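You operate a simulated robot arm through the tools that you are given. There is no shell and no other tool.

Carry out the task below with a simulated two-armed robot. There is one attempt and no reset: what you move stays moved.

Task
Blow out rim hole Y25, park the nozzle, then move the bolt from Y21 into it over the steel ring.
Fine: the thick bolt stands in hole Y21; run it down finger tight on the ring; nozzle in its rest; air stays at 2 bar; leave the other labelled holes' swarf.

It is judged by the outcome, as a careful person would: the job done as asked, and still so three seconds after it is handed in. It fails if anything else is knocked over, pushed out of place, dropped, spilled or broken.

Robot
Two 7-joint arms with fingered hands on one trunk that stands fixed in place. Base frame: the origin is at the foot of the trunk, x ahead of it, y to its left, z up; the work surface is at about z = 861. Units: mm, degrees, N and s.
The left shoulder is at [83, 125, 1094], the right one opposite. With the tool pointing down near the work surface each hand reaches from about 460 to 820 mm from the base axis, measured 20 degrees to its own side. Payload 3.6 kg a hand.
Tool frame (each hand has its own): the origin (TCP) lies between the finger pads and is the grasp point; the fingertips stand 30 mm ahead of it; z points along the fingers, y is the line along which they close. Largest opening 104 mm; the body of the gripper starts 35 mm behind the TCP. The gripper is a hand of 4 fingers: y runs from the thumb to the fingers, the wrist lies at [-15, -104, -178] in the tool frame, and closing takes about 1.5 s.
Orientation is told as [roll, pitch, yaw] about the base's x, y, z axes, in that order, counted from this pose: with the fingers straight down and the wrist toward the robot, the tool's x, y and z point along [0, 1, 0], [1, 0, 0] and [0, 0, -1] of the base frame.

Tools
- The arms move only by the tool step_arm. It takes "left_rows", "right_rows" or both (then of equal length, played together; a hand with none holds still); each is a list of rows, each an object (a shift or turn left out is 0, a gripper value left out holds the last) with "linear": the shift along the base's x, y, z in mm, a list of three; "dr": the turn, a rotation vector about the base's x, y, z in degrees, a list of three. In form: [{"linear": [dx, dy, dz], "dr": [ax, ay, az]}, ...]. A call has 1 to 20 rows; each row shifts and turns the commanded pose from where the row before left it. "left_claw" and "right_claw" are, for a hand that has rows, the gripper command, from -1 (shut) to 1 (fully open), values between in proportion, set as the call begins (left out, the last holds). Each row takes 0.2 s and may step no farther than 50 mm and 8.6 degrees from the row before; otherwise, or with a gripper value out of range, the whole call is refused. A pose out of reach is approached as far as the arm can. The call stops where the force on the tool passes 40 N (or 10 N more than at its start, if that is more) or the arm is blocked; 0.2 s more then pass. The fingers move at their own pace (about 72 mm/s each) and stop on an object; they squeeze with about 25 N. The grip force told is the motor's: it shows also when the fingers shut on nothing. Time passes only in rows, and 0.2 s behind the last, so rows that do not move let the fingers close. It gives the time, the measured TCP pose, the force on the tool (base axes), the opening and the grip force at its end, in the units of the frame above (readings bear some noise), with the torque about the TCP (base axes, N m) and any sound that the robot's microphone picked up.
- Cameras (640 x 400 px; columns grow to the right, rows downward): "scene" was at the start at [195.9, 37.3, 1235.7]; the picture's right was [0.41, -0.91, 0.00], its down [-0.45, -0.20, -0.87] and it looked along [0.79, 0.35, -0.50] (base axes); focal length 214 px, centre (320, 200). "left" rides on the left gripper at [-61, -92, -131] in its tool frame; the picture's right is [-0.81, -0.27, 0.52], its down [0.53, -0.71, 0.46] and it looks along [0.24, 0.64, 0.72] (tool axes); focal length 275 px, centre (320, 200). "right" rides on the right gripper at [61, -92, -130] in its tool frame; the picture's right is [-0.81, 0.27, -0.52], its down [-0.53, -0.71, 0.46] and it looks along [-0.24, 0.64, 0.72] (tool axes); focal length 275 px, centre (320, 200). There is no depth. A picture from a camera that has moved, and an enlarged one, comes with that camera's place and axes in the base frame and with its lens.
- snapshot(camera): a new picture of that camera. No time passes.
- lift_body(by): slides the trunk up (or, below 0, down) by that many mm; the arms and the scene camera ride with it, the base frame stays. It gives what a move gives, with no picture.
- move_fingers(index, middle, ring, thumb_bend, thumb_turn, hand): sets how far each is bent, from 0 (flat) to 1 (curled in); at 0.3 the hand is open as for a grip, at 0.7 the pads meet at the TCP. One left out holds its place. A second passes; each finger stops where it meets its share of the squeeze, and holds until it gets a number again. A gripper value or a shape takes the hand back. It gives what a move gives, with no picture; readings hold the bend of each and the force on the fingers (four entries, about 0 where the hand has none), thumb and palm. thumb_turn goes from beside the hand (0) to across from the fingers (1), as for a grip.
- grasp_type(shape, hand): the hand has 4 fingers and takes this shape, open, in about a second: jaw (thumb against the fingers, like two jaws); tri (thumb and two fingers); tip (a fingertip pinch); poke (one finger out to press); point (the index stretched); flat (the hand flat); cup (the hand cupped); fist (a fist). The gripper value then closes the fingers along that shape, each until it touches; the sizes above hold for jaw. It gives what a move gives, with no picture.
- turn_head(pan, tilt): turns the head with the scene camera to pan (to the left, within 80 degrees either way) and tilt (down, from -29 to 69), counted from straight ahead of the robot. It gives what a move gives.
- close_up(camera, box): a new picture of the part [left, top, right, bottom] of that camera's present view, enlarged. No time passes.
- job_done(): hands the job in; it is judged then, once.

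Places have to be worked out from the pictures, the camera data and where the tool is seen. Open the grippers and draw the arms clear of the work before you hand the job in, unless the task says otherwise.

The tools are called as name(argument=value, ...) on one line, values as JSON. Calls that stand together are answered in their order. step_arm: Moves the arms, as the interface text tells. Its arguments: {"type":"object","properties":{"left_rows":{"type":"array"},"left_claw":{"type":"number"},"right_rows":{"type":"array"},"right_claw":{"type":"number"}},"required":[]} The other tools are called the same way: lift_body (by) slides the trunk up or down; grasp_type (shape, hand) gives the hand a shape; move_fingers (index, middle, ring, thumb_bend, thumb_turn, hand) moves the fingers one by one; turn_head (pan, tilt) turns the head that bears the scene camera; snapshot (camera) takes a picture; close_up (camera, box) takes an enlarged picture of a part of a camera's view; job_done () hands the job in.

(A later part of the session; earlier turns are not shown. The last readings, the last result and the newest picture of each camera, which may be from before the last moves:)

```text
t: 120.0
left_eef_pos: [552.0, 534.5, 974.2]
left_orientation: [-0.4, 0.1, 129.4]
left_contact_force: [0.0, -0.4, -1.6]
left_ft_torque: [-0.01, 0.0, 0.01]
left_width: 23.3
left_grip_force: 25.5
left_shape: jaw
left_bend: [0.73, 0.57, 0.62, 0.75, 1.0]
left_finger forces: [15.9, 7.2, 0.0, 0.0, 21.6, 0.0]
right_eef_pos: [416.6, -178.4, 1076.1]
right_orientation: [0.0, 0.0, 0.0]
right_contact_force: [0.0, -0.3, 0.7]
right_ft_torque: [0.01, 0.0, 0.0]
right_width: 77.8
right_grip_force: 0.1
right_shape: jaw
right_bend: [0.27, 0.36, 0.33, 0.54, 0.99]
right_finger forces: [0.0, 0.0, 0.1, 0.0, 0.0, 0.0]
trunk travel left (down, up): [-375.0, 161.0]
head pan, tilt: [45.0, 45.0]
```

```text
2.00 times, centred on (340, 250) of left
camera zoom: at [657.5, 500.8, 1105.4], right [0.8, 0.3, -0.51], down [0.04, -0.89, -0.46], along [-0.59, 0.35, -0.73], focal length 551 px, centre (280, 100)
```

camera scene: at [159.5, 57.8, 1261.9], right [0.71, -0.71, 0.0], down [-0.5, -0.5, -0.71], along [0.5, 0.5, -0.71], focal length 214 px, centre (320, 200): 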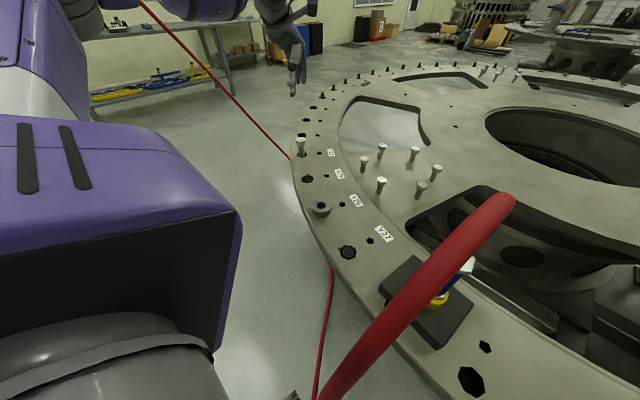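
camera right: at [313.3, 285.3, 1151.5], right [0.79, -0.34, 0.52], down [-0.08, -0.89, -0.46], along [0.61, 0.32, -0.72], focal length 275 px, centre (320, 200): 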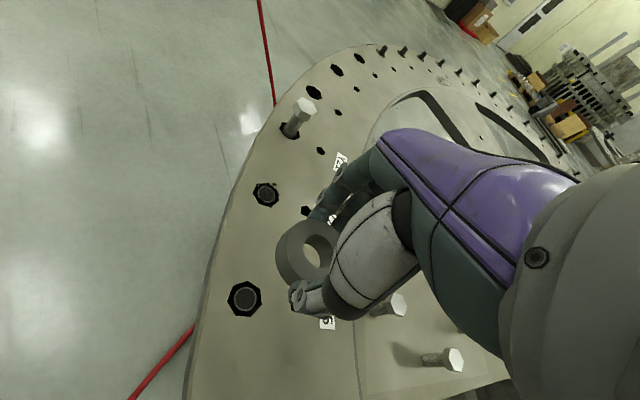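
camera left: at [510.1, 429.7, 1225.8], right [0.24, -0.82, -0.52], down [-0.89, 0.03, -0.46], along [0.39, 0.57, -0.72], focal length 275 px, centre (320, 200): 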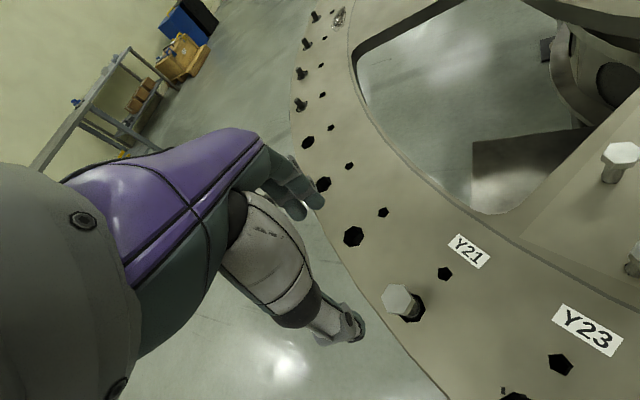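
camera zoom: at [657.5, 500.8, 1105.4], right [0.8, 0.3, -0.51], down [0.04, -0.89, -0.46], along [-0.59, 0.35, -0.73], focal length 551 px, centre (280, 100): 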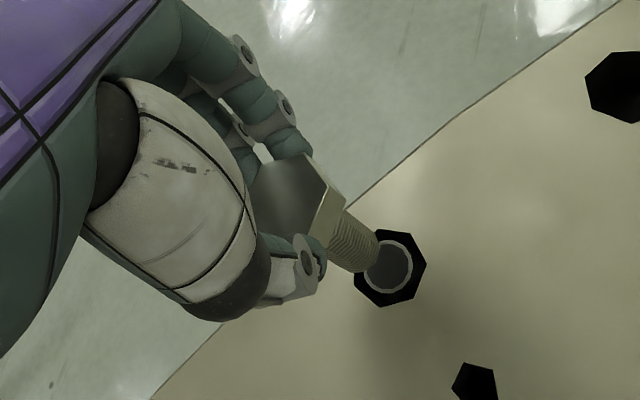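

The bolt hangs straight in the hand; it is about 64 mm long overall. I raise it a bit more and carry it over to Y25 at safe height.

step_arm(left_rows=[{"linear": [0, 0, 25]}, {"linear": [0, 0, 25]}, {"linear": [-12, -20, 0]}, {"linear": [-15, -25, 0]}, {"linear": [-15, -25, 0]}, {"linear": [-15, -25, 0]}, {"linear": [-15, -25, 0]}, {"linear": [-15, -25, 0]}, {"linear": [-15, -25, 0]}, {"linear": [-15, -25, 0]}, {"linear": [-10, -18, 0]}, {"linear": [-5, -11.5, 0]}, {}])

snapshot(camera="scene")

snapshot(camera="left")

```text
t: 122.8
left_eef_pos: [421.2, 309.1, 1024.5]
left_orientation: [-0.4, 0.1, 129.5]
left_contact_force: [-0.3, 0.2, -1.6]
left_ft_torque: [-0.02, -0.02, 0.02]
left_width: 23.3
left_grip_force: 24.9
left_shape: jaw
left_bend: [0.73, 0.57, 0.62, 0.75, 1.0]
left_finger forces: [15.7, 6.6, 0.0, 0.1, 21.1, 0.0]
right_eef_pos: [417.0, -177.2, 1075.5]
right_orientation: [-0.1, 0.0, 0.0]
right_contact_force: [-0.2, 0.2, -0.3]
right_ft_torque: [0.01, -0.01, 0.03]
right_width: 77.8
right_grip_force: 0.0
right_shape: jaw
right_bend: [0.27, 0.36, 0.33, 0.54, 0.99]
right_finger forces: [0.0, 0.1, 0.0, 0.1, 0.0, 0.0]
trunk travel left (down, up): [-375.0, 161.0]
head pan, tilt: [45.0, 45.0]
```

```text
taken
camera scene: at [160.0, 58.0, 1261.8], right [0.71, -0.71, 0.0], down [-0.5, -0.5, -0.71], along [0.5, 0.5, -0.71], focal length 214 px, centre (320, 200)
```

scene: 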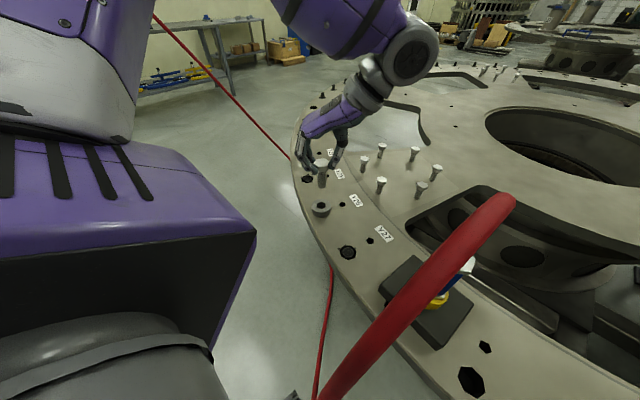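

```text
taken
camera left: at [524.2, 275.9, 1155.6], right [0.8, 0.3, -0.51], down [0.05, -0.89, -0.46], along [-0.59, 0.35, -0.73], focal length 275 px, centre (320, 200)
```

left: 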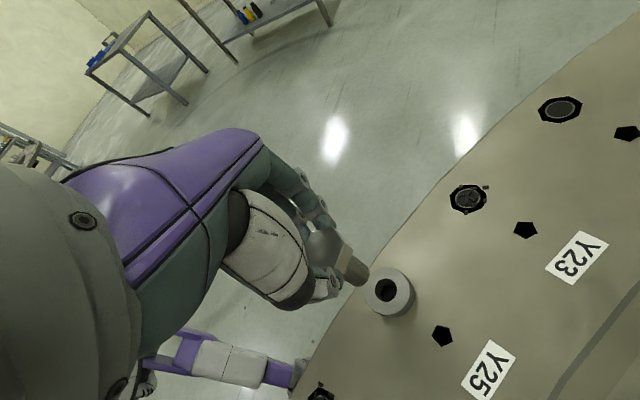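

The bolt is over the ring. I zoom in from both cameras to align the tip with the ring's hole.

close_up(camera="scene", box=[270, 130, 370, 230])

close_up(camera="left", box=[290, 200, 450, 340])

```text
4.00 times, centred on (320, 180) of scene
camera zoom: at [160.0, 58.0, 1261.8], right [0.71, -0.71, 0.0], down [-0.5, -0.5, -0.71], along [0.5, 0.5, -0.71], focal length 858 px, centre (320, 280)
```

zoom: 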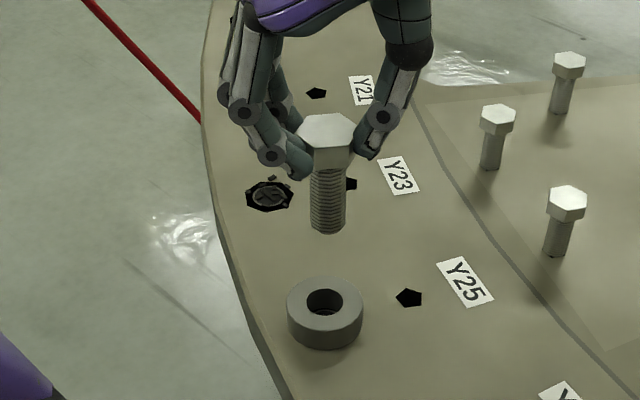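

```text
2.86 times, centred on (370, 270) of left
camera zoom: at [524.2, 275.9, 1155.6], right [0.8, 0.3, -0.51], down [0.05, -0.89, -0.46], along [-0.59, 0.35, -0.73], focal length 786 px, centre (177, 0)
```

zoom: 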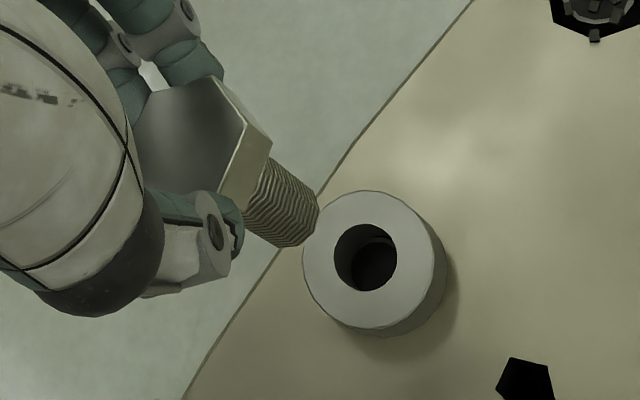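

The tip is roughly 1–2 mm off the ring centre. I shift a little and lower so the tip is closer to the ring, then measure again.

step_arm(left_rows=[{"linear": [-0.8, 1.5, -15]}, {"linear": [0, 0, -15]}, {"linear": [0, 0, -15]}, {"linear": [0, 0, -8]}, {}, {}])

close_up(camera="scene", box=[285, 160, 355, 230])

close_up(camera="left", box=[310, 210, 410, 310])

```text
t: 124.2
left_eef_pos: [421.0, 311.1, 970.7]
left_orientation: [-0.4, 0.1, 129.4]
left_contact_force: [0.0, -0.9, -2.2]
left_ft_torque: [0.0, -0.01, 0.0]
left_width: 23.1
left_grip_force: 25.1
left_shape: jaw
left_bend: [0.73, 0.57, 0.62, 0.75, 1.0]
left_finger forces: [15.7, 6.6, 0.0, 0.1, 21.1, 0.1]
right_eef_pos: [417.0, -178.8, 1076.3]
right_orientation: [0.0, 0.1, 0.0]
right_contact_force: [0.2, -0.3, 0.2]
right_ft_torque: [0.01, 0.01, 0.02]
right_width: 77.7
right_grip_force: 0.1
right_shape: jaw
right_bend: [0.27, 0.36, 0.33, 0.54, 0.99]
right_finger forces: [0.0, 0.1, 0.0, 0.0, 0.0, 0.0]
trunk travel left (down, up): [-375.0, 161.0]
head pan, tilt: [45.0, 45.0]
```

```text
5.71 times, centred on (320, 195) of scene
camera zoom: at [160.0, 57.8, 1261.8], right [0.71, -0.71, 0.0], down [-0.5, -0.5, -0.71], along [0.5, 0.5, -0.71], focal length 1226 px, centre (320, 229)
```

zoom: 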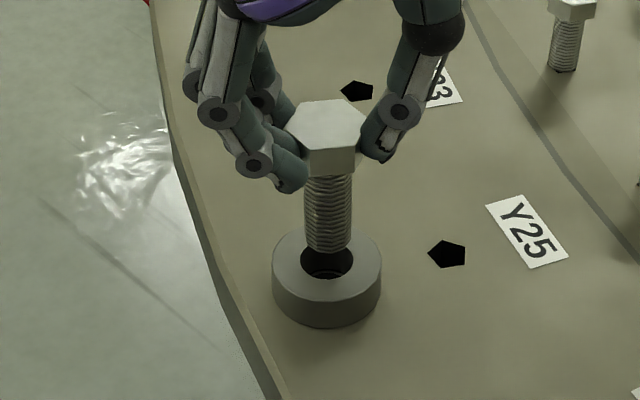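

```text
4.00 times, centred on (360, 260) of left
camera zoom: at [525.0, 278.2, 1102.8], right [0.8, 0.3, -0.51], down [0.04, -0.89, -0.46], along [-0.59, 0.35, -0.73], focal length 1101 px, centre (160, -40)
```

zoom: 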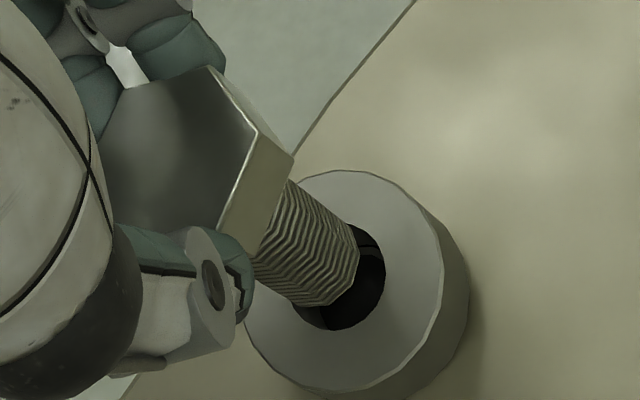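

Triangulating, the tip is at about [421.6, 313.4, 890] and the ring centre at [419, 312]; the bolt is vertical within ~1°. I shift by (−2.5, −1.4) and lower to just inside the ring.

step_arm(left_rows=[{"linear": [-1.5, -0.7, -2]}, {"linear": [-1, -0.7, -3]}, {"linear": [0, 0, -2]}, {}])

close_up(camera="scene", box=[285, 160, 355, 230])

close_up(camera="left", box=[310, 210, 410, 310])

```text
t: 125.2
left_eef_pos: [418.4, 311.3, 963.9]
left_orientation: [-0.2, 0.2, 129.4]
left_contact_force: [0.4, 0.3, -1.6]
left_ft_torque: [-0.01, -0.01, 0.02]
left_width: 23.2
left_grip_force: 24.7
left_shape: jaw
left_bend: [0.73, 0.57, 0.62, 0.75, 1.0]
left_finger forces: [15.8, 6.6, 0.1, 0.1, 21.0, 0.0]
right_eef_pos: [417.3, -177.9, 1075.1]
right_orientation: [0.0, -0.1, 0.0]
right_contact_force: [0.1, 0.2, -0.3]
right_ft_torque: [0.0, 0.02, -0.02]
right_width: 77.8
right_grip_force: 0.1
right_shape: jaw
right_bend: [0.27, 0.36, 0.33, 0.54, 0.99]
right_finger forces: [0.0, 0.0, 0.1, 0.0, 0.1, 0.1]
trunk travel left (down, up): [-375.0, 161.0]
head pan, tilt: [45.0, 45.0]
```

```text
5.71 times, centred on (320, 195) of scene
camera zoom: at [160.0, 57.8, 1261.8], right [0.71, -0.71, 0.0], down [-0.5, -0.5, -0.71], along [0.5, 0.5, -0.71], focal length 1226 px, centre (320, 229)
```

zoom: 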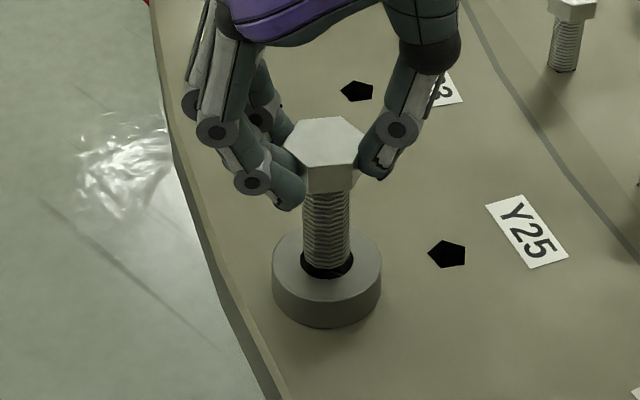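

```text
4.00 times, centred on (360, 260) of left
camera zoom: at [523.5, 277.9, 1095.4], right [0.8, 0.3, -0.51], down [0.04, -0.89, -0.45], along [-0.59, 0.34, -0.73], focal length 1101 px, centre (160, -40)
```

zoom: 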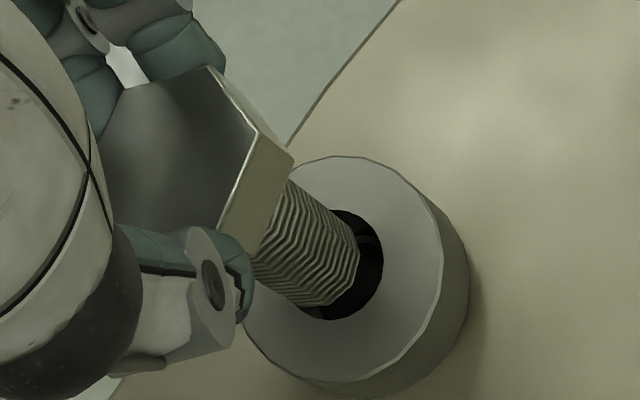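

Both views now show the tip centred over the ring's bore. I lower through the ring slowly, watching for contact.

step_arm(left_rows=[{"linear": [0, 0, -3]}, {"linear": [0, 0, -3]}, {"linear": [0, 0, -2]}, {}])

step_arm(left_rows=[{"linear": [0, 0, -3]}, {"linear": [0, 0, -2]}, {"linear": [0, 0, -2]}, {}])

close_up(camera="scene", box=[285, 160, 355, 230])

close_up(camera="left", box=[310, 210, 410, 310])

```text
t: 126.2
left_eef_pos: [421.8, 312.2, 957.3]
left_orientation: [-0.2, 0.2, 129.3]
left_contact_force: [0.0, 0.1, -1.9]
left_ft_torque: [-0.03, 0.03, -0.01]
left_width: 23.2
left_grip_force: 24.8
left_shape: jaw
left_bend: [0.73, 0.57, 0.62, 0.75, 1.0]
left_finger forces: [15.7, 6.6, 0.0, 0.0, 21.1, 0.1]
left hand out of reach, approached as far as the arm can: row 1
right_eef_pos: [416.6, -178.8, 1075.5]
right_orientation: [0.1, 0.0, 0.0]
right_contact_force: [-0.2, -0.6, 0.3]
right_ft_torque: [-0.04, 0.0, -0.04]
right_width: 78.0
right_grip_force: 0.1
right_shape: jaw
right_bend: [0.27, 0.36, 0.33, 0.54, 0.99]
right_finger forces: [0.0, 0.1, 0.0, 0.0, 0.0, 0.0]
trunk travel left (down, up): [-375.0, 161.0]
head pan, tilt: [45.0, 45.0]
```

```text
t: 127.2
left_eef_pos: [421.6, 316.0, 949.9]
left_orientation: [-0.2, 0.3, 129.4]
left_contact_force: [0.1, -0.6, -2.4]
left_ft_torque: [-0.09, 0.01, -0.02]
left_width: 23.3
left_grip_force: 25.1
left_shape: jaw
left_bend: [0.73, 0.57, 0.62, 0.75, 1.0]
left_finger forces: [15.4, 6.9, 0.0, 0.1, 21.2, 0.0]
left hand out of reach, approached as far as the arm can: row 3
right_eef_pos: [415.7, -179.0, 1075.3]
right_orientation: [0.0, 0.0, -0.1]
right_contact_force: [1.0, -0.5, -0.6]
right_ft_torque: [0.03, 0.0, -0.03]
right_width: 77.7
right_grip_force: 0.1
right_shape: jaw
right_bend: [0.27, 0.36, 0.33, 0.54, 0.99]
right_finger forces: [0.0, 0.0, 0.1, 0.0, 0.0, 0.1]
trunk travel left (down, up): [-375.0, 161.0]
head pan, tilt: [45.0, 45.0]
```

```text
5.71 times, centred on (320, 195) of scene
camera zoom: at [159.9, 57.7, 1261.9], right [0.71, -0.71, 0.0], down [-0.5, -0.5, -0.71], along [0.5, 0.5, -0.71], focal length 1226 px, centre (320, 229)
```

zoom: 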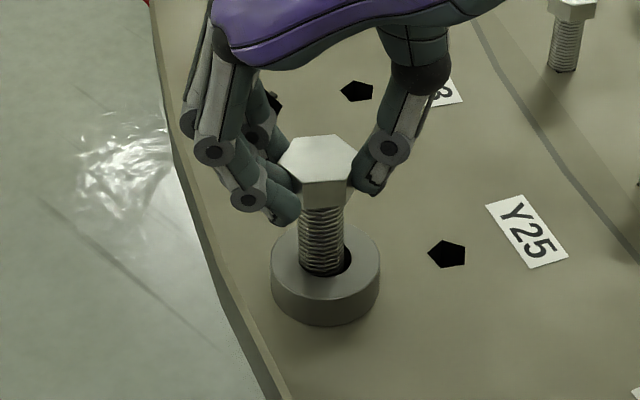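

```text
4.00 times, centred on (360, 260) of left
camera zoom: at [525.4, 282.7, 1082.1], right [0.8, 0.3, -0.51], down [0.04, -0.89, -0.45], along [-0.59, 0.34, -0.73], focal length 1101 px, centre (160, -40)
```

zoom: 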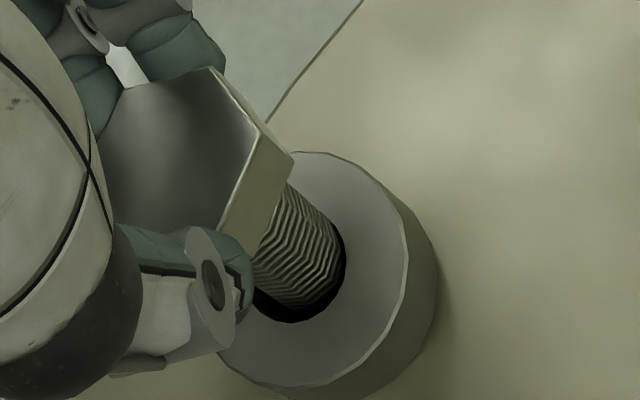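

Yaw 129° is out of the arm's comfortable range here and the hand drifted ~4 mm in y (ring barely moved). I lift the tip back out of the ring and use a smaller yaw.

step_arm(left_rows=[{"linear": [0, 0, 5]}, {"linear": [0, 0, 8]}, {"linear": [0, 0, 12]}, {}])

step_arm(left_rows=[{"dr": [0, 0, -8]}, {"dr": [0, 0, -8]}, {"dr": [0, 0, -8]}, {"dr": [0, 0, -8]}, {"dr": [0, 0, -8]}, {}])

close_up(camera="scene", box=[285, 160, 355, 230])

```text
t: 128.2
left_eef_pos: [421.7, 314.8, 975.0]
left_orientation: [-0.4, 0.1, 129.4]
left_contact_force: [0.0, 0.7, -2.0]
left_ft_torque: [0.0, -0.01, 0.02]
left_width: 23.0
left_grip_force: 25.1
left_shape: jaw
left_bend: [0.73, 0.57, 0.62, 0.75, 1.0]
left_finger forces: [15.8, 6.6, 0.1, 0.0, 21.0, 0.0]
right_eef_pos: [417.8, -177.2, 1075.5]
right_orientation: [0.0, 0.1, 0.0]
right_contact_force: [0.4, 0.0, 0.3]
right_ft_torque: [0.01, 0.01, -0.02]
right_width: 78.0
right_grip_force: 0.2
right_shape: jaw
right_bend: [0.27, 0.36, 0.33, 0.54, 0.99]
right_finger forces: [0.0, 0.0, 0.0, 0.0, 0.1, 0.1]
trunk travel left (down, up): [-375.0, 161.0]
head pan, tilt: [45.0, 45.0]
```

```text
t: 129.6
left_eef_pos: [420.5, 314.9, 974.6]
left_orientation: [-0.4, 0.2, 89.4]
left_contact_force: [0.0, 0.0, -1.3]
left_ft_torque: [0.05, -0.03, -0.01]
left_width: 23.2
left_grip_force: 25.0
left_shape: jaw
left_bend: [0.73, 0.57, 0.62, 0.75, 1.0]
left_finger forces: [15.9, 6.6, 0.0, 0.0, 21.0, 0.0]
right_eef_pos: [416.8, -178.1, 1075.3]
right_orientation: [0.0, 0.1, 0.0]
right_contact_force: [0.6, 0.1, -0.4]
right_ft_torque: [0.01, 0.0, -0.01]
right_width: 77.7
right_grip_force: 0.1
right_shape: jaw
right_bend: [0.27, 0.36, 0.33, 0.54, 0.99]
right_finger forces: [0.0, 0.0, 0.0, 0.0, 0.0, 0.0]
trunk travel left (down, up): [-375.0, 161.0]
head pan, tilt: [45.0, 45.0]
```

```text
5.71 times, centred on (320, 195) of scene
camera zoom: at [160.1, 57.8, 1261.8], right [0.71, -0.71, 0.0], down [-0.5, -0.5, -0.71], along [0.5, 0.5, -0.71], focal length 1226 px, centre (320, 229)
```

zoom: 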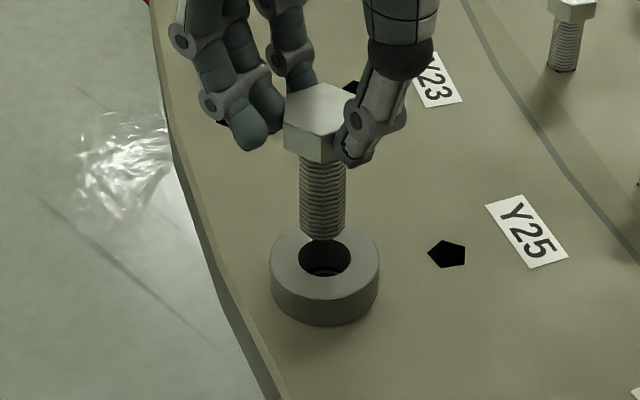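

At yaw 89° the arm is comfortable again. The ring shifted about 2 mm in y, which the bolt itself can bring back; I check the left view to centre the tip over the ring.

close_up(camera="left", box=[310, 210, 410, 310])

```text
4.00 times, centred on (360, 260) of left
camera zoom: at [479.5, 222.1, 1107.1], right [0.81, -0.29, -0.51], down [-0.54, -0.71, -0.46], along [-0.23, 0.65, -0.73], focal length 1101 px, centre (160, -40)
```

zoom: 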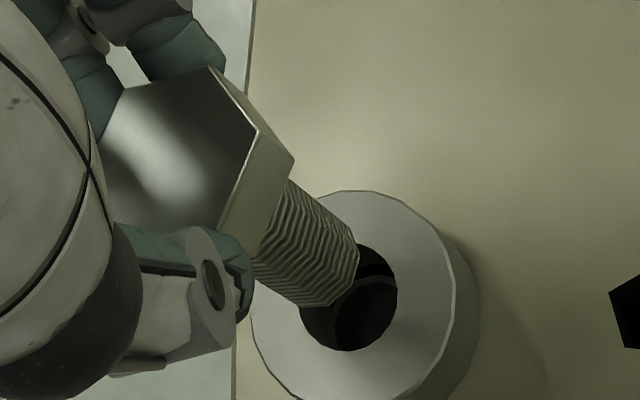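

Triangulating again with the rim geometry: tip ≈ [419.7, 315.6], ring centre ≈ [419, 313.4]. I shift (−0.7, −2.2) and lower toward the bore, checking again.

step_arm(left_rows=[{"linear": [-0.7, -1.2, -4]}, {"linear": [0, -1, -4]}, {"linear": [0, 0, -4]}, {}])

close_up(camera="scene", box=[285, 160, 355, 230])

close_up(camera="left", box=[310, 210, 410, 310])

```text
t: 130.6
left_eef_pos: [420.5, 313.5, 962.3]
left_orientation: [-0.4, 0.0, 89.4]
left_contact_force: [0.2, 0.0, -1.8]
left_ft_torque: [-0.01, 0.0, -0.02]
left_width: 23.0
left_grip_force: 24.8
left_shape: jaw
left_bend: [0.73, 0.57, 0.62, 0.75, 1.0]
left_finger forces: [15.8, 6.7, 0.0, 0.0, 21.1, 0.0]
right_eef_pos: [417.9, -179.1, 1075.7]
right_orientation: [-0.1, 0.0, 0.0]
right_contact_force: [0.2, 0.1, 0.3]
right_ft_torque: [0.04, -0.02, 0.03]
right_width: 77.6
right_grip_force: 0.0
right_shape: jaw
right_bend: [0.27, 0.36, 0.33, 0.54, 0.99]
right_finger forces: [0.1, 0.0, 0.0, 0.0, 0.0, 0.1]
trunk travel left (down, up): [-375.0, 161.0]
head pan, tilt: [45.0, 45.0]
```

```text
5.71 times, centred on (320, 195) of scene
camera zoom: at [159.9, 57.8, 1261.8], right [0.71, -0.71, 0.0], down [-0.5, -0.5, -0.71], along [0.5, 0.5, -0.71], focal length 1226 px, centre (320, 229)
```

zoom: 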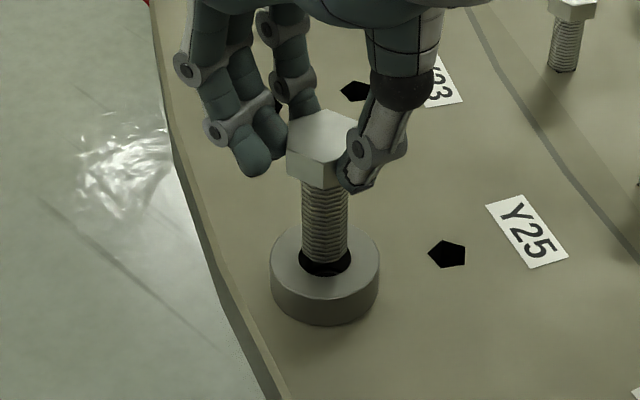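

```text
4.00 times, centred on (360, 260) of left
camera zoom: at [478.9, 220.2, 1095.1], right [0.81, -0.28, -0.51], down [-0.54, -0.71, -0.46], along [-0.23, 0.65, -0.73], focal length 1101 px, centre (160, -40)
```

zoom: 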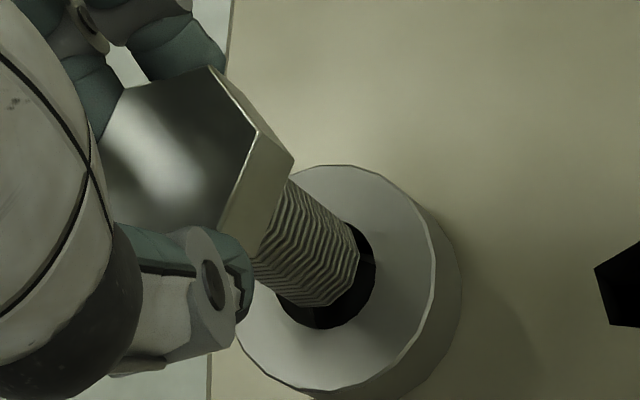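

The tip is centred over the bore to within about a millimetre. I lower through the ring in small steps.

step_arm(left_rows=[{"linear": [0, -0.6, -3]}, {"linear": [0, 0, -3]}, {"linear": [0, 0, -3]}, {"linear": [0, 0, -3]}, {}])

close_up(camera="scene", box=[285, 160, 355, 230])

close_up(camera="left", box=[310, 210, 410, 310])

```text
t: 131.8
left_eef_pos: [420.9, 312.4, 951.2]
left_orientation: [-0.6, 0.1, 89.4]
left_contact_force: [0.6, 0.0, -2.2]
left_ft_torque: [-0.01, -0.01, -0.01]
left_width: 23.1
left_grip_force: 25.1
left_shape: jaw
left_bend: [0.73, 0.57, 0.62, 0.75, 1.0]
left_finger forces: [15.7, 6.7, 0.1, 0.0, 21.1, 0.0]
right_eef_pos: [416.9, -178.2, 1074.5]
right_orientation: [0.0, 0.0, 0.0]
right_contact_force: [-0.4, -0.3, 1.2]
right_ft_torque: [0.03, 0.04, -0.02]
right_width: 77.8
right_grip_force: 0.0
right_shape: jaw
right_bend: [0.27, 0.36, 0.33, 0.54, 0.99]
right_finger forces: [0.1, 0.1, 0.1, 0.1, 0.0, 0.1]
trunk travel left (down, up): [-375.0, 161.0]
head pan, tilt: [45.0, 45.0]
```

```text
5.71 times, centred on (320, 195) of scene
camera zoom: at [160.0, 57.8, 1261.8], right [0.71, -0.71, 0.0], down [-0.5, -0.5, -0.71], along [0.5, 0.5, -0.71], focal length 1226 px, centre (320, 229)
```

zoom: 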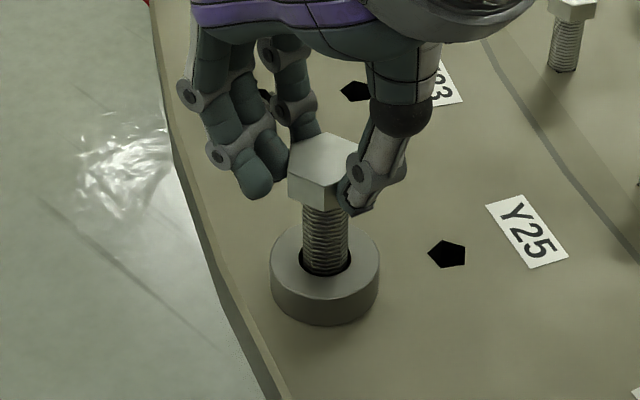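

```text
4.00 times, centred on (360, 260) of left
camera zoom: at [479.1, 220.1, 1082.8], right [0.81, -0.28, -0.51], down [-0.54, -0.71, -0.46], along [-0.23, 0.65, -0.73], focal length 1101 px, centre (160, -40)
```

zoom: 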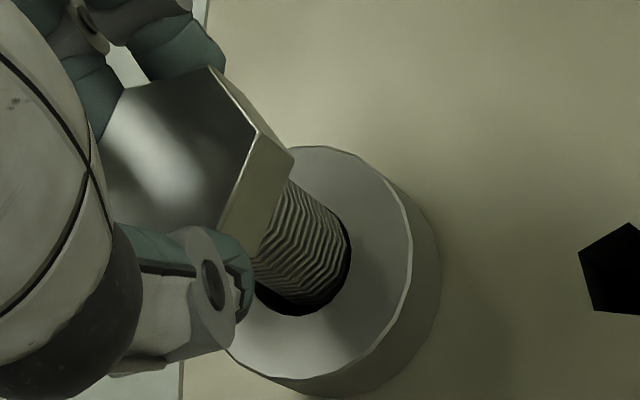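

The tip is inside the ring without contact. I continue down toward the hole with a slight shift of −0.8 mm in y toward the hole axis.

step_arm(left_rows=[{"linear": [0, -0.4, -2]}, {"linear": [0, -0.4, -2]}, {"linear": [0, 0, -2]}, {"linear": [0, 0, -2]}, {}])

close_up(camera="scene", box=[285, 160, 355, 230])

```text
t: 133.0
left_eef_pos: [419.7, 312.6, 944.0]
left_orientation: [-0.5, 0.1, 89.3]
left_contact_force: [0.0, -0.6, -2.8]
left_ft_torque: [0.01, 0.04, 0.02]
left_width: 23.4
left_grip_force: 25.5
left_shape: jaw
left_bend: [0.73, 0.57, 0.62, 0.75, 1.0]
left_finger forces: [15.8, 6.8, 0.0, 0.1, 21.0, 0.1]
right_eef_pos: [417.6, -177.7, 1075.9]
right_orientation: [0.0, -0.1, 0.0]
right_contact_force: [0.6, 0.6, -0.4]
right_ft_torque: [0.0, 0.0, -0.02]
right_width: 77.7
right_grip_force: 0.0
right_shape: jaw
right_bend: [0.27, 0.36, 0.33, 0.54, 0.99]
right_finger forces: [0.1, 0.0, 0.0, 0.0, 0.0, 0.0]
trunk travel left (down, up): [-375.0, 161.0]
head pan, tilt: [45.0, 45.0]
```

```text
5.71 times, centred on (320, 195) of scene
camera zoom: at [160.0, 57.8, 1261.8], right [0.71, -0.71, 0.0], down [-0.5, -0.5, -0.71], along [0.5, 0.5, -0.71], focal length 1226 px, centre (320, 229)
```

zoom: 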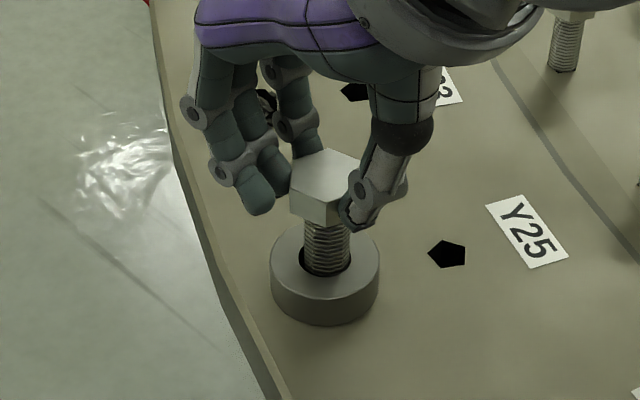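

Still free. The tip should meet the insert around z≈940; I continue down in 1.5 mm steps.

step_arm(left_rows=[{"linear": [0, 0, -1.5]}, {"linear": [0, 0, -1.5]}, {}])

step_arm(left_rows=[{"linear": [0, 0, -1.5]}, {"linear": [0, 0, -1.5]}, {}])

close_up(camera="scene", box=[285, 160, 355, 230])

close_up(camera="left", box=[310, 210, 410, 310])

```text
t: 133.8
left_eef_pos: [420.2, 311.2, 941.2]
left_orientation: [-0.6, 0.0, 89.4]
left_contact_force: [-1.6, -1.3, 14.7]
left_ft_torque: [0.03, 0.02, 0.0]
left_width: 23.9
left_grip_force: 25.3
left_shape: jaw
left_bend: [0.73, 0.57, 0.62, 0.75, 1.0]
left_finger forces: [16.4, 8.5, 0.1, 0.0, 24.0, 0.0]
right_eef_pos: [415.6, -178.1, 1075.9]
right_orientation: [0.1, 0.0, 0.0]
right_contact_force: [-0.5, -0.2, 0.2]
right_ft_torque: [-0.04, 0.05, 0.0]
right_width: 77.9
right_grip_force: 0.0
right_shape: jaw
right_bend: [0.27, 0.36, 0.33, 0.54, 0.99]
right_finger forces: [0.0, 0.1, 0.0, 0.0, 0.0, 0.1]
trunk travel left (down, up): [-375.0, 161.0]
head pan, tilt: [45.0, 45.0]
```

```text
t: 134.6
left_eef_pos: [420.2, 310.3, 939.6]
left_orientation: [-0.8, -0.1, 89.4]
left_contact_force: [-1.6, 0.6, 37.5]
left_ft_torque: [0.18, 0.03, 0.02]
left_width: 25.7
left_grip_force: 24.9
left_shape: jaw
left_bend: [0.74, 0.57, 0.62, 0.75, 1.0]
left_finger forces: [19.4, 10.3, 0.0, 0.0, 27.7, 0.0]
right_eef_pos: [414.3, -179.3, 1077.5]
right_orientation: [0.2, -0.2, 0.0]
right_contact_force: [0.3, 0.5, -0.4]
right_ft_torque: [0.0, 0.01, 0.0]
right_width: 77.8
right_grip_force: 0.0
right_shape: jaw
right_bend: [0.27, 0.36, 0.33, 0.54, 0.99]
right_finger forces: [0.1, 0.0, 0.1, 0.0, 0.1, 0.1]
trunk travel left (down, up): [-375.0, 161.0]
head pan, tilt: [45.0, 45.0]
```

```text
5.71 times, centred on (320, 195) of scene
camera zoom: at [157.5, 56.2, 1262.4], right [0.71, -0.71, 0.0], down [-0.5, -0.5, -0.71], along [0.5, 0.5, -0.71], focal length 1226 px, centre (320, 229)
```

zoom: 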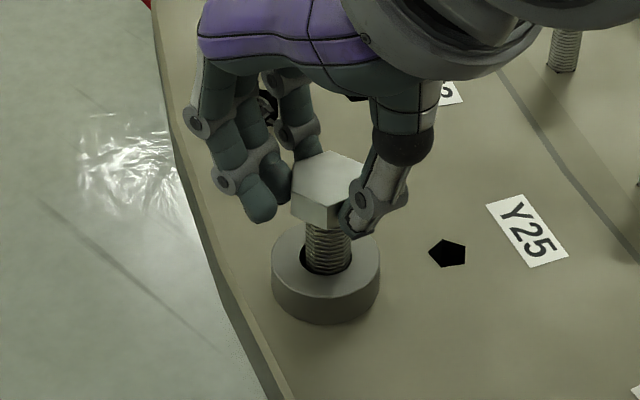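

```text
4.00 times, centred on (360, 260) of left
camera zoom: at [477.4, 217.2, 1071.1], right [0.81, -0.28, -0.51], down [-0.53, -0.71, -0.46], along [-0.23, 0.65, -0.73], focal length 1101 px, centre (160, -40)
```

zoom: 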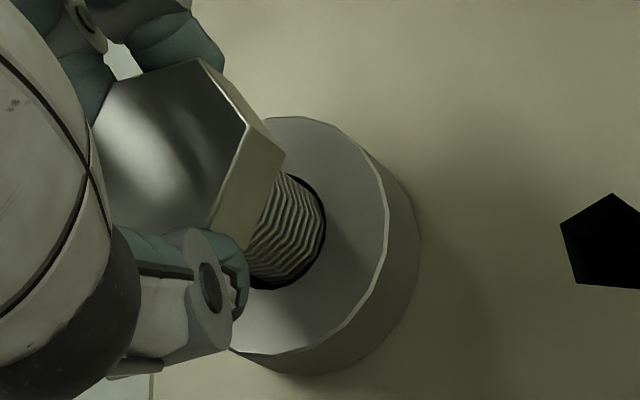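

The tip touched the insert at z≈941 and I'm pressing too hard now (37 N). I back off to a light push before turning.

step_arm(left_rows=[{"linear": [0, 0, 1.5]}, {"linear": [0, 0, 1]}, {}])

close_up(camera="scene", box=[285, 160, 355, 230])

close_up(camera="left", box=[310, 210, 410, 310])

```text
t: 135.4
left_eef_pos: [420.0, 311.0, 941.6]
left_orientation: [-0.5, 0.1, 89.4]
left_contact_force: [0.9, -2.0, 20.4]
left_ft_torque: [0.08, -0.1, 0.0]
left_width: 25.2
left_grip_force: 25.0
left_shape: jaw
left_bend: [0.74, 0.57, 0.62, 0.75, 1.0]
left_finger forces: [18.5, 8.0, 0.1, 0.0, 26.0, 0.0]
right_eef_pos: [416.3, -178.9, 1075.0]
right_orientation: [-0.1, 0.2, 0.0]
right_contact_force: [0.5, -0.3, -0.2]
right_ft_torque: [0.01, 0.0, 0.01]
right_width: 77.7
right_grip_force: 0.1
right_shape: jaw
right_bend: [0.27, 0.36, 0.33, 0.54, 0.99]
right_finger forces: [0.1, 0.0, 0.0, 0.0, 0.0, 0.0]
trunk travel left (down, up): [-375.0, 161.0]
head pan, tilt: [45.0, 45.0]
```

```text
5.71 times, centred on (320, 195) of scene
camera zoom: at [158.8, 56.7, 1262.0], right [0.71, -0.71, 0.0], down [-0.5, -0.5, -0.71], along [0.5, 0.5, -0.71], focal length 1226 px, centre (320, 229)
```

zoom: 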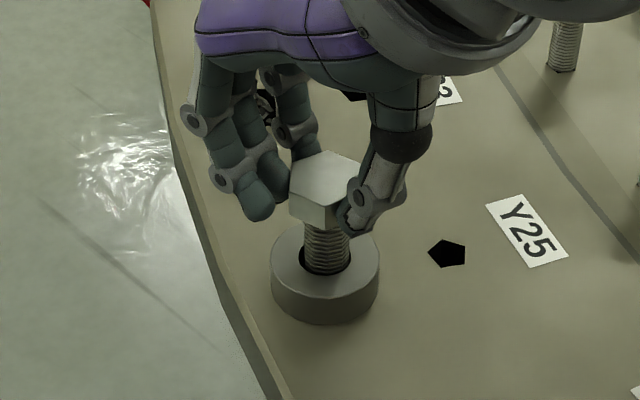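

```text
4.00 times, centred on (360, 260) of left
camera zoom: at [477.9, 218.1, 1072.1], right [0.81, -0.28, -0.51], down [-0.54, -0.71, -0.46], along [-0.23, 0.65, -0.73], focal length 1101 px, centre (160, -40)
```

zoom: 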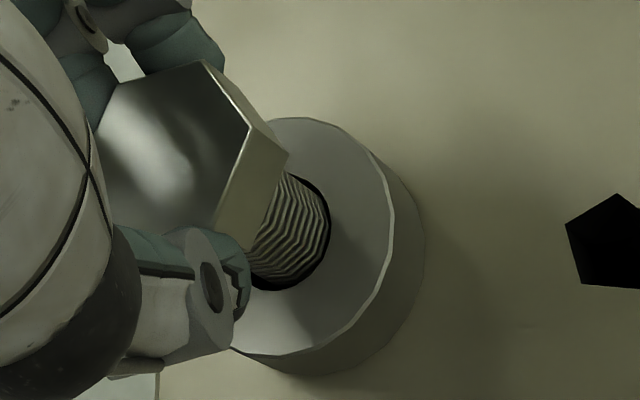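

About 20 N; I ease another millimetre and start turning clockwise, watching whether the thread picks up.

step_arm(left_rows=[{"linear": [0, 0, 1]}, {"dr": [0, 0, -5]}, {"dr": [0, 0, -6]}, {"dr": [0, 0, -6]}, {"dr": [0, 0, -6]}, {"dr": [0, 0, -6]}, {}])

close_up(camera="scene", box=[285, 160, 355, 230])

```text
t: 137.0
left_eef_pos: [421.0, 311.2, 940.2]
left_orientation: [-0.4, 0.2, 60.3]
left_contact_force: [-0.2, 1.6, 9.7]
left_ft_torque: [0.11, -0.08, 0.0]
left_width: 24.6
left_grip_force: 24.9
left_shape: jaw
left_bend: [0.73, 0.57, 0.62, 0.75, 1.0]
left_finger forces: [17.9, 8.3, 0.0, 0.0, 22.5, 0.1]
right_eef_pos: [417.1, -178.5, 1076.0]
right_orientation: [0.0, 0.0, 0.0]
right_contact_force: [0.0, 0.7, 0.3]
right_ft_torque: [0.0, 0.0, -0.01]
right_width: 77.5
right_grip_force: 0.0
right_shape: jaw
right_bend: [0.27, 0.36, 0.33, 0.54, 0.99]
right_finger forces: [0.0, 0.1, 0.1, 0.1, 0.1, 0.0]
trunk travel left (down, up): [-375.0, 161.0]
head pan, tilt: [45.0, 45.0]
```

```text
5.71 times, centred on (320, 195) of scene
camera zoom: at [159.4, 57.5, 1261.9], right [0.71, -0.71, 0.0], down [-0.5, -0.5, -0.71], along [0.5, 0.5, -0.71], focal length 1226 px, centre (320, 229)
```

zoom: 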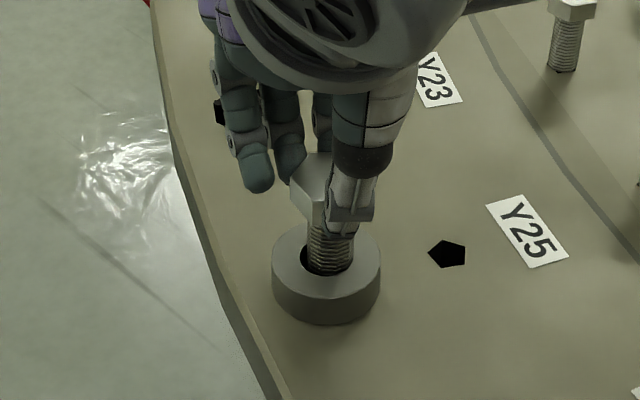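

The rotation swung the bolt ~2 mm off axis with almost no side force, so it isn't in the thread yet. I shift back (−2.3 mm in x) with light contact and look for the tip dropping into the hole.

step_arm(left_rows=[{"linear": [-1.2, 0, 0]}, {"linear": [-1.1, -0.2, 0]}, {}])

close_up(camera="scene", box=[285, 160, 355, 230])

close_up(camera="left", box=[310, 210, 410, 310])

```text
t: 137.8
left_eef_pos: [417.7, 310.9, 941.9]
left_orientation: [-0.5, 0.1, 60.5]
left_contact_force: [2.4, 1.1, 9.0]
left_ft_torque: [0.12, -0.17, 0.01]
left_width: 24.7
left_grip_force: 25.5
left_shape: jaw
left_bend: [0.73, 0.57, 0.62, 0.75, 1.0]
left_finger forces: [18.6, 7.3, 0.0, 0.0, 21.6, 0.0]
right_eef_pos: [416.8, -179.1, 1076.1]
right_orientation: [0.0, 0.1, 0.0]
right_contact_force: [-0.4, -0.2, 0.2]
right_ft_torque: [-0.02, -0.03, 0.03]
right_width: 77.6
right_grip_force: 0.1
right_shape: jaw
right_bend: [0.27, 0.36, 0.33, 0.54, 0.99]
right_finger forces: [0.0, 0.1, 0.0, 0.1, 0.1, 0.0]
trunk travel left (down, up): [-375.0, 161.0]
head pan, tilt: [45.0, 45.0]
```

```text
5.71 times, centred on (320, 195) of scene
camera zoom: at [159.7, 57.5, 1261.9], right [0.71, -0.71, 0.0], down [-0.5, -0.5, -0.71], along [0.5, 0.5, -0.71], focal length 1226 px, centre (320, 229)
```

zoom: 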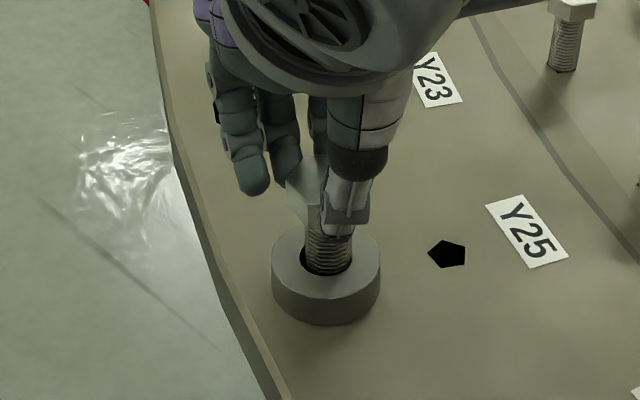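

```text
4.00 times, centred on (360, 260) of left
camera zoom: at [423.9, 200.9, 1072.9], right [0.57, -0.64, -0.51], down [-0.81, -0.36, -0.46], along [0.11, 0.68, -0.73], focal length 1101 px, centre (160, -40)
```

zoom: 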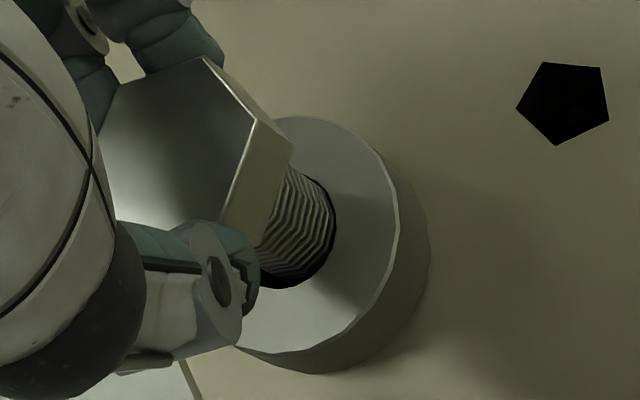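

Using the hole spacing and my known grip position at Y21, the correct TCP here should be about [417, 309.5]. I shift slightly and take a few readings.

step_arm(left_rows=[{"linear": [-0.6, -1.2, 0]}, {}])

step_arm(left_rows=[{}])

step_arm(left_rows=[{}])

```text
t: 138.4
left_eef_pos: [416.8, 309.3, 940.5]
left_orientation: [-0.5, 0.1, 60.3]
left_contact_force: [1.9, 1.4, 8.0]
left_ft_torque: [0.16, -0.1, 0.01]
left_width: 24.9
left_grip_force: 25.3
left_shape: jaw
left_bend: [0.73, 0.57, 0.62, 0.75, 1.0]
left_finger forces: [18.2, 7.6, 0.0, 0.0, 21.6, 0.1]
right_eef_pos: [417.1, -177.9, 1075.9]
right_orientation: [0.0, 0.1, 0.1]
right_contact_force: [0.1, -0.4, 0.5]
right_ft_torque: [-0.03, -0.01, -0.02]
right_width: 77.9
right_grip_force: 0.2
right_shape: jaw
right_bend: [0.27, 0.36, 0.33, 0.54, 0.99]
right_finger forces: [0.0, 0.0, 0.0, 0.1, 0.0, 0.0]
trunk travel left (down, up): [-375.0, 161.0]
head pan, tilt: [45.0, 45.0]
```

```text
t: 138.8
left_eef_pos: [416.3, 310.4, 940.7]
left_orientation: [-0.4, 0.0, 60.3]
left_contact_force: [2.0, 2.0, 8.8]
left_ft_torque: [0.12, -0.14, -0.01]
left_width: 24.5
left_grip_force: 24.8
left_shape: jaw
left_bend: [0.73, 0.57, 0.62, 0.75, 1.0]
left_finger forces: [18.1, 7.6, 0.1, 0.0, 21.8, 0.0]
right_eef_pos: [416.3, -178.4, 1075.4]
right_orientation: [0.0, 0.0, -0.1]
right_contact_force: [-0.6, 0.2, 0.7]
right_ft_torque: [0.01, 0.0, 0.01]
right_width: 77.5
right_grip_force: 0.0
right_shape: jaw
right_bend: [0.27, 0.36, 0.33, 0.54, 0.99]
right_finger forces: [0.0, 0.0, 0.0, 0.0, 0.0, 0.1]
trunk travel left (down, up): [-375.0, 161.0]
head pan, tilt: [45.0, 45.0]
```

```text
t: 139.2
left_eef_pos: [415.9, 309.2, 941.1]
left_orientation: [-0.6, 0.1, 60.5]
left_contact_force: [1.8, 1.6, 7.1]
left_ft_torque: [0.15, -0.15, 0.01]
left_width: 24.6
left_grip_force: 24.8
left_shape: jaw
left_bend: [0.73, 0.57, 0.62, 0.75, 1.0]
left_finger forces: [18.0, 7.4, 0.1, 0.1, 21.8, 0.0]
right_eef_pos: [417.3, -179.0, 1076.1]
right_orientation: [0.0, 0.0, -0.1]
right_contact_force: [0.5, 0.1, -0.3]
right_ft_torque: [0.01, 0.01, 0.02]
right_width: 78.1
right_grip_force: 0.0
right_shape: jaw
right_bend: [0.27, 0.36, 0.33, 0.54, 0.99]
right_finger forces: [0.0, 0.0, 0.0, 0.1, 0.0, 0.0]
trunk travel left (down, up): [-375.0, 161.0]
head pan, tilt: [45.0, 45.0]
```

Positioned at the predicted axis with ~8 N down and little side load. I turn clockwise about the bolt axis, feeding down slightly.

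step_arm(left_rows=[{"linear": [-0.27, 0.18, -0.1], "dr": [0, 0, -7.5]}, {"linear": [-0.25, 0.22, -0.1], "dr": [0, 0, -7.5]}, {"linear": [-0.22, 0.25, -0.1], "dr": [0, 0, -7.5]}, {"linear": [-0.18, 0.27, -0.1], "dr": [0, 0, -7.5]}, {"linear": [-0.15, 0.29, -0.1], "dr": [0, 0, -7.5]}, {"linear": [-0.1, 0.31, -0.1], "dr": [0, 0, -7.5]}, {"linear": [-0.06, 0.32, -0.1], "dr": [0, 0, -7.5]}, {"linear": [-0.02, 0.33, -0.1], "dr": [0, 0, -7.5]}, {}])

close_up(camera="scene", box=[285, 160, 355, 230])

close_up(camera="left", box=[310, 210, 410, 310])

```text
t: 141.2
left_eef_pos: [414.9, 312.2, 939.6]
left_orientation: [-0.5, 0.2, 0.4]
left_contact_force: [-3.8, -1.0, -4.1]
left_ft_torque: [0.01, 0.06, -0.02]
left_width: 23.6
left_grip_force: 25.0
left_shape: jaw
left_bend: [0.73, 0.58, 0.62, 0.75, 1.0]
left_finger forces: [15.2, 6.3, 0.1, 0.0, 22.7, 0.0]
right_eef_pos: [416.6, -177.1, 1076.4]
right_orientation: [0.1, 0.0, 0.1]
right_contact_force: [-0.8, 0.2, -0.4]
right_ft_torque: [0.01, 0.03, 0.01]
right_width: 77.9
right_grip_force: 0.1
right_shape: jaw
right_bend: [0.27, 0.36, 0.33, 0.54, 0.99]
right_finger forces: [0.0, 0.0, 0.0, 0.1, 0.1, 0.1]
trunk travel left (down, up): [-375.0, 161.0]
head pan, tilt: [45.0, 45.0]
```

```text
5.71 times, centred on (320, 195) of scene
camera zoom: at [159.7, 57.9, 1261.8], right [0.71, -0.71, 0.0], down [-0.5, -0.5, -0.71], along [0.5, 0.5, -0.71], focal length 1226 px, centre (320, 229)
```

zoom: 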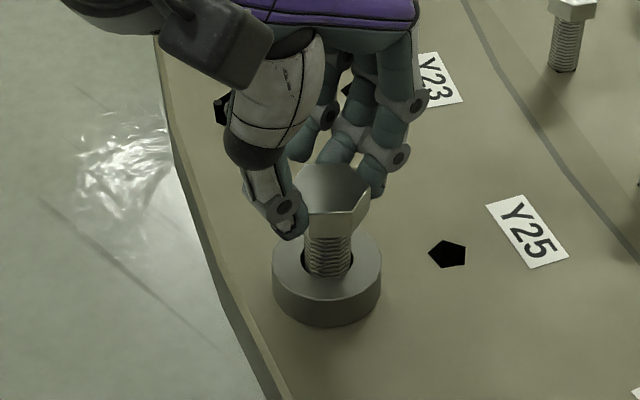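

```text
4.00 times, centred on (360, 260) of left
camera zoom: at [323.7, 250.7, 1072.0], right [-0.27, -0.82, -0.51], down [-0.72, 0.52, -0.46], along [0.64, 0.24, -0.73], focal length 1101 px, centre (160, -40)
```

zoom: 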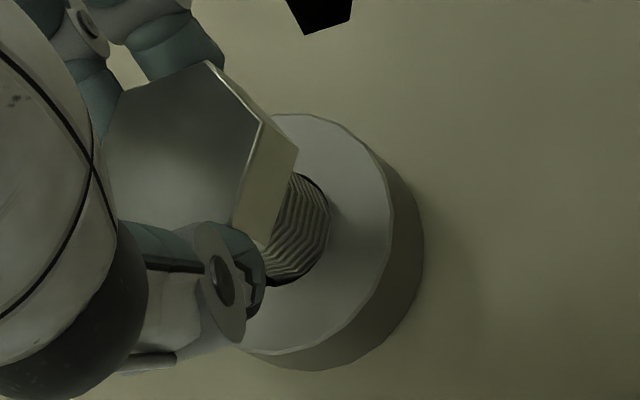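

The thread has caught: the bolt now pulls the hand down (−4 N). I keep turning clockwise, feeding down to follow it.

step_arm(left_rows=[{"linear": [-0.5, 0, -0.6]}, {"linear": [0.02, 0.33, -0.25], "dr": [0, 0, -7.5]}, {"linear": [0.06, 0.32, -0.25], "dr": [0, 0, -7.5]}, {"linear": [0.1, 0.31, -0.25], "dr": [0, 0, -7.5]}, {"linear": [0.15, 0.29, -0.25], "dr": [0, 0, -7.5]}, {}])

close_up(camera="scene", box=[285, 160, 355, 230])

```text
t: 142.6
left_eef_pos: [416.0, 314.8, 938.2]
left_orientation: [-0.4, 0.1, -29.6]
left_contact_force: [0.8, -1.3, -2.5]
left_ft_torque: [-0.05, -0.07, 0.04]
left_width: 23.7
left_grip_force: 25.1
left_shape: jaw
left_bend: [0.73, 0.58, 0.62, 0.75, 1.0]
left_finger forces: [16.7, 7.3, 0.0, 0.0, 21.3, 0.0]
right_eef_pos: [416.8, -178.7, 1076.6]
right_orientation: [-0.1, 0.0, 0.0]
right_contact_force: [-0.6, 0.7, 0.1]
right_ft_torque: [-0.01, -0.01, 0.01]
right_width: 77.7
right_grip_force: 0.2
right_shape: jaw
right_bend: [0.27, 0.36, 0.33, 0.54, 0.99]
right_finger forces: [0.1, 0.0, 0.0, 0.0, 0.1, 0.1]
trunk travel left (down, up): [-375.0, 161.0]
head pan, tilt: [45.0, 45.0]
```

```text
5.71 times, centred on (320, 195) of scene
camera zoom: at [160.0, 57.5, 1261.8], right [0.71, -0.71, 0.0], down [-0.5, -0.5, -0.71], along [0.5, 0.5, -0.71], focal length 1226 px, centre (320, 229)
```

zoom: 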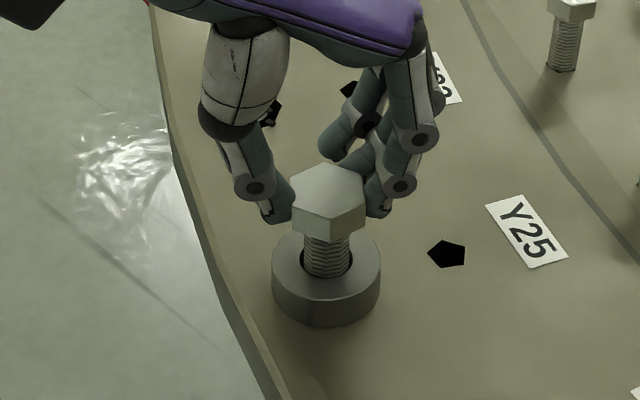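

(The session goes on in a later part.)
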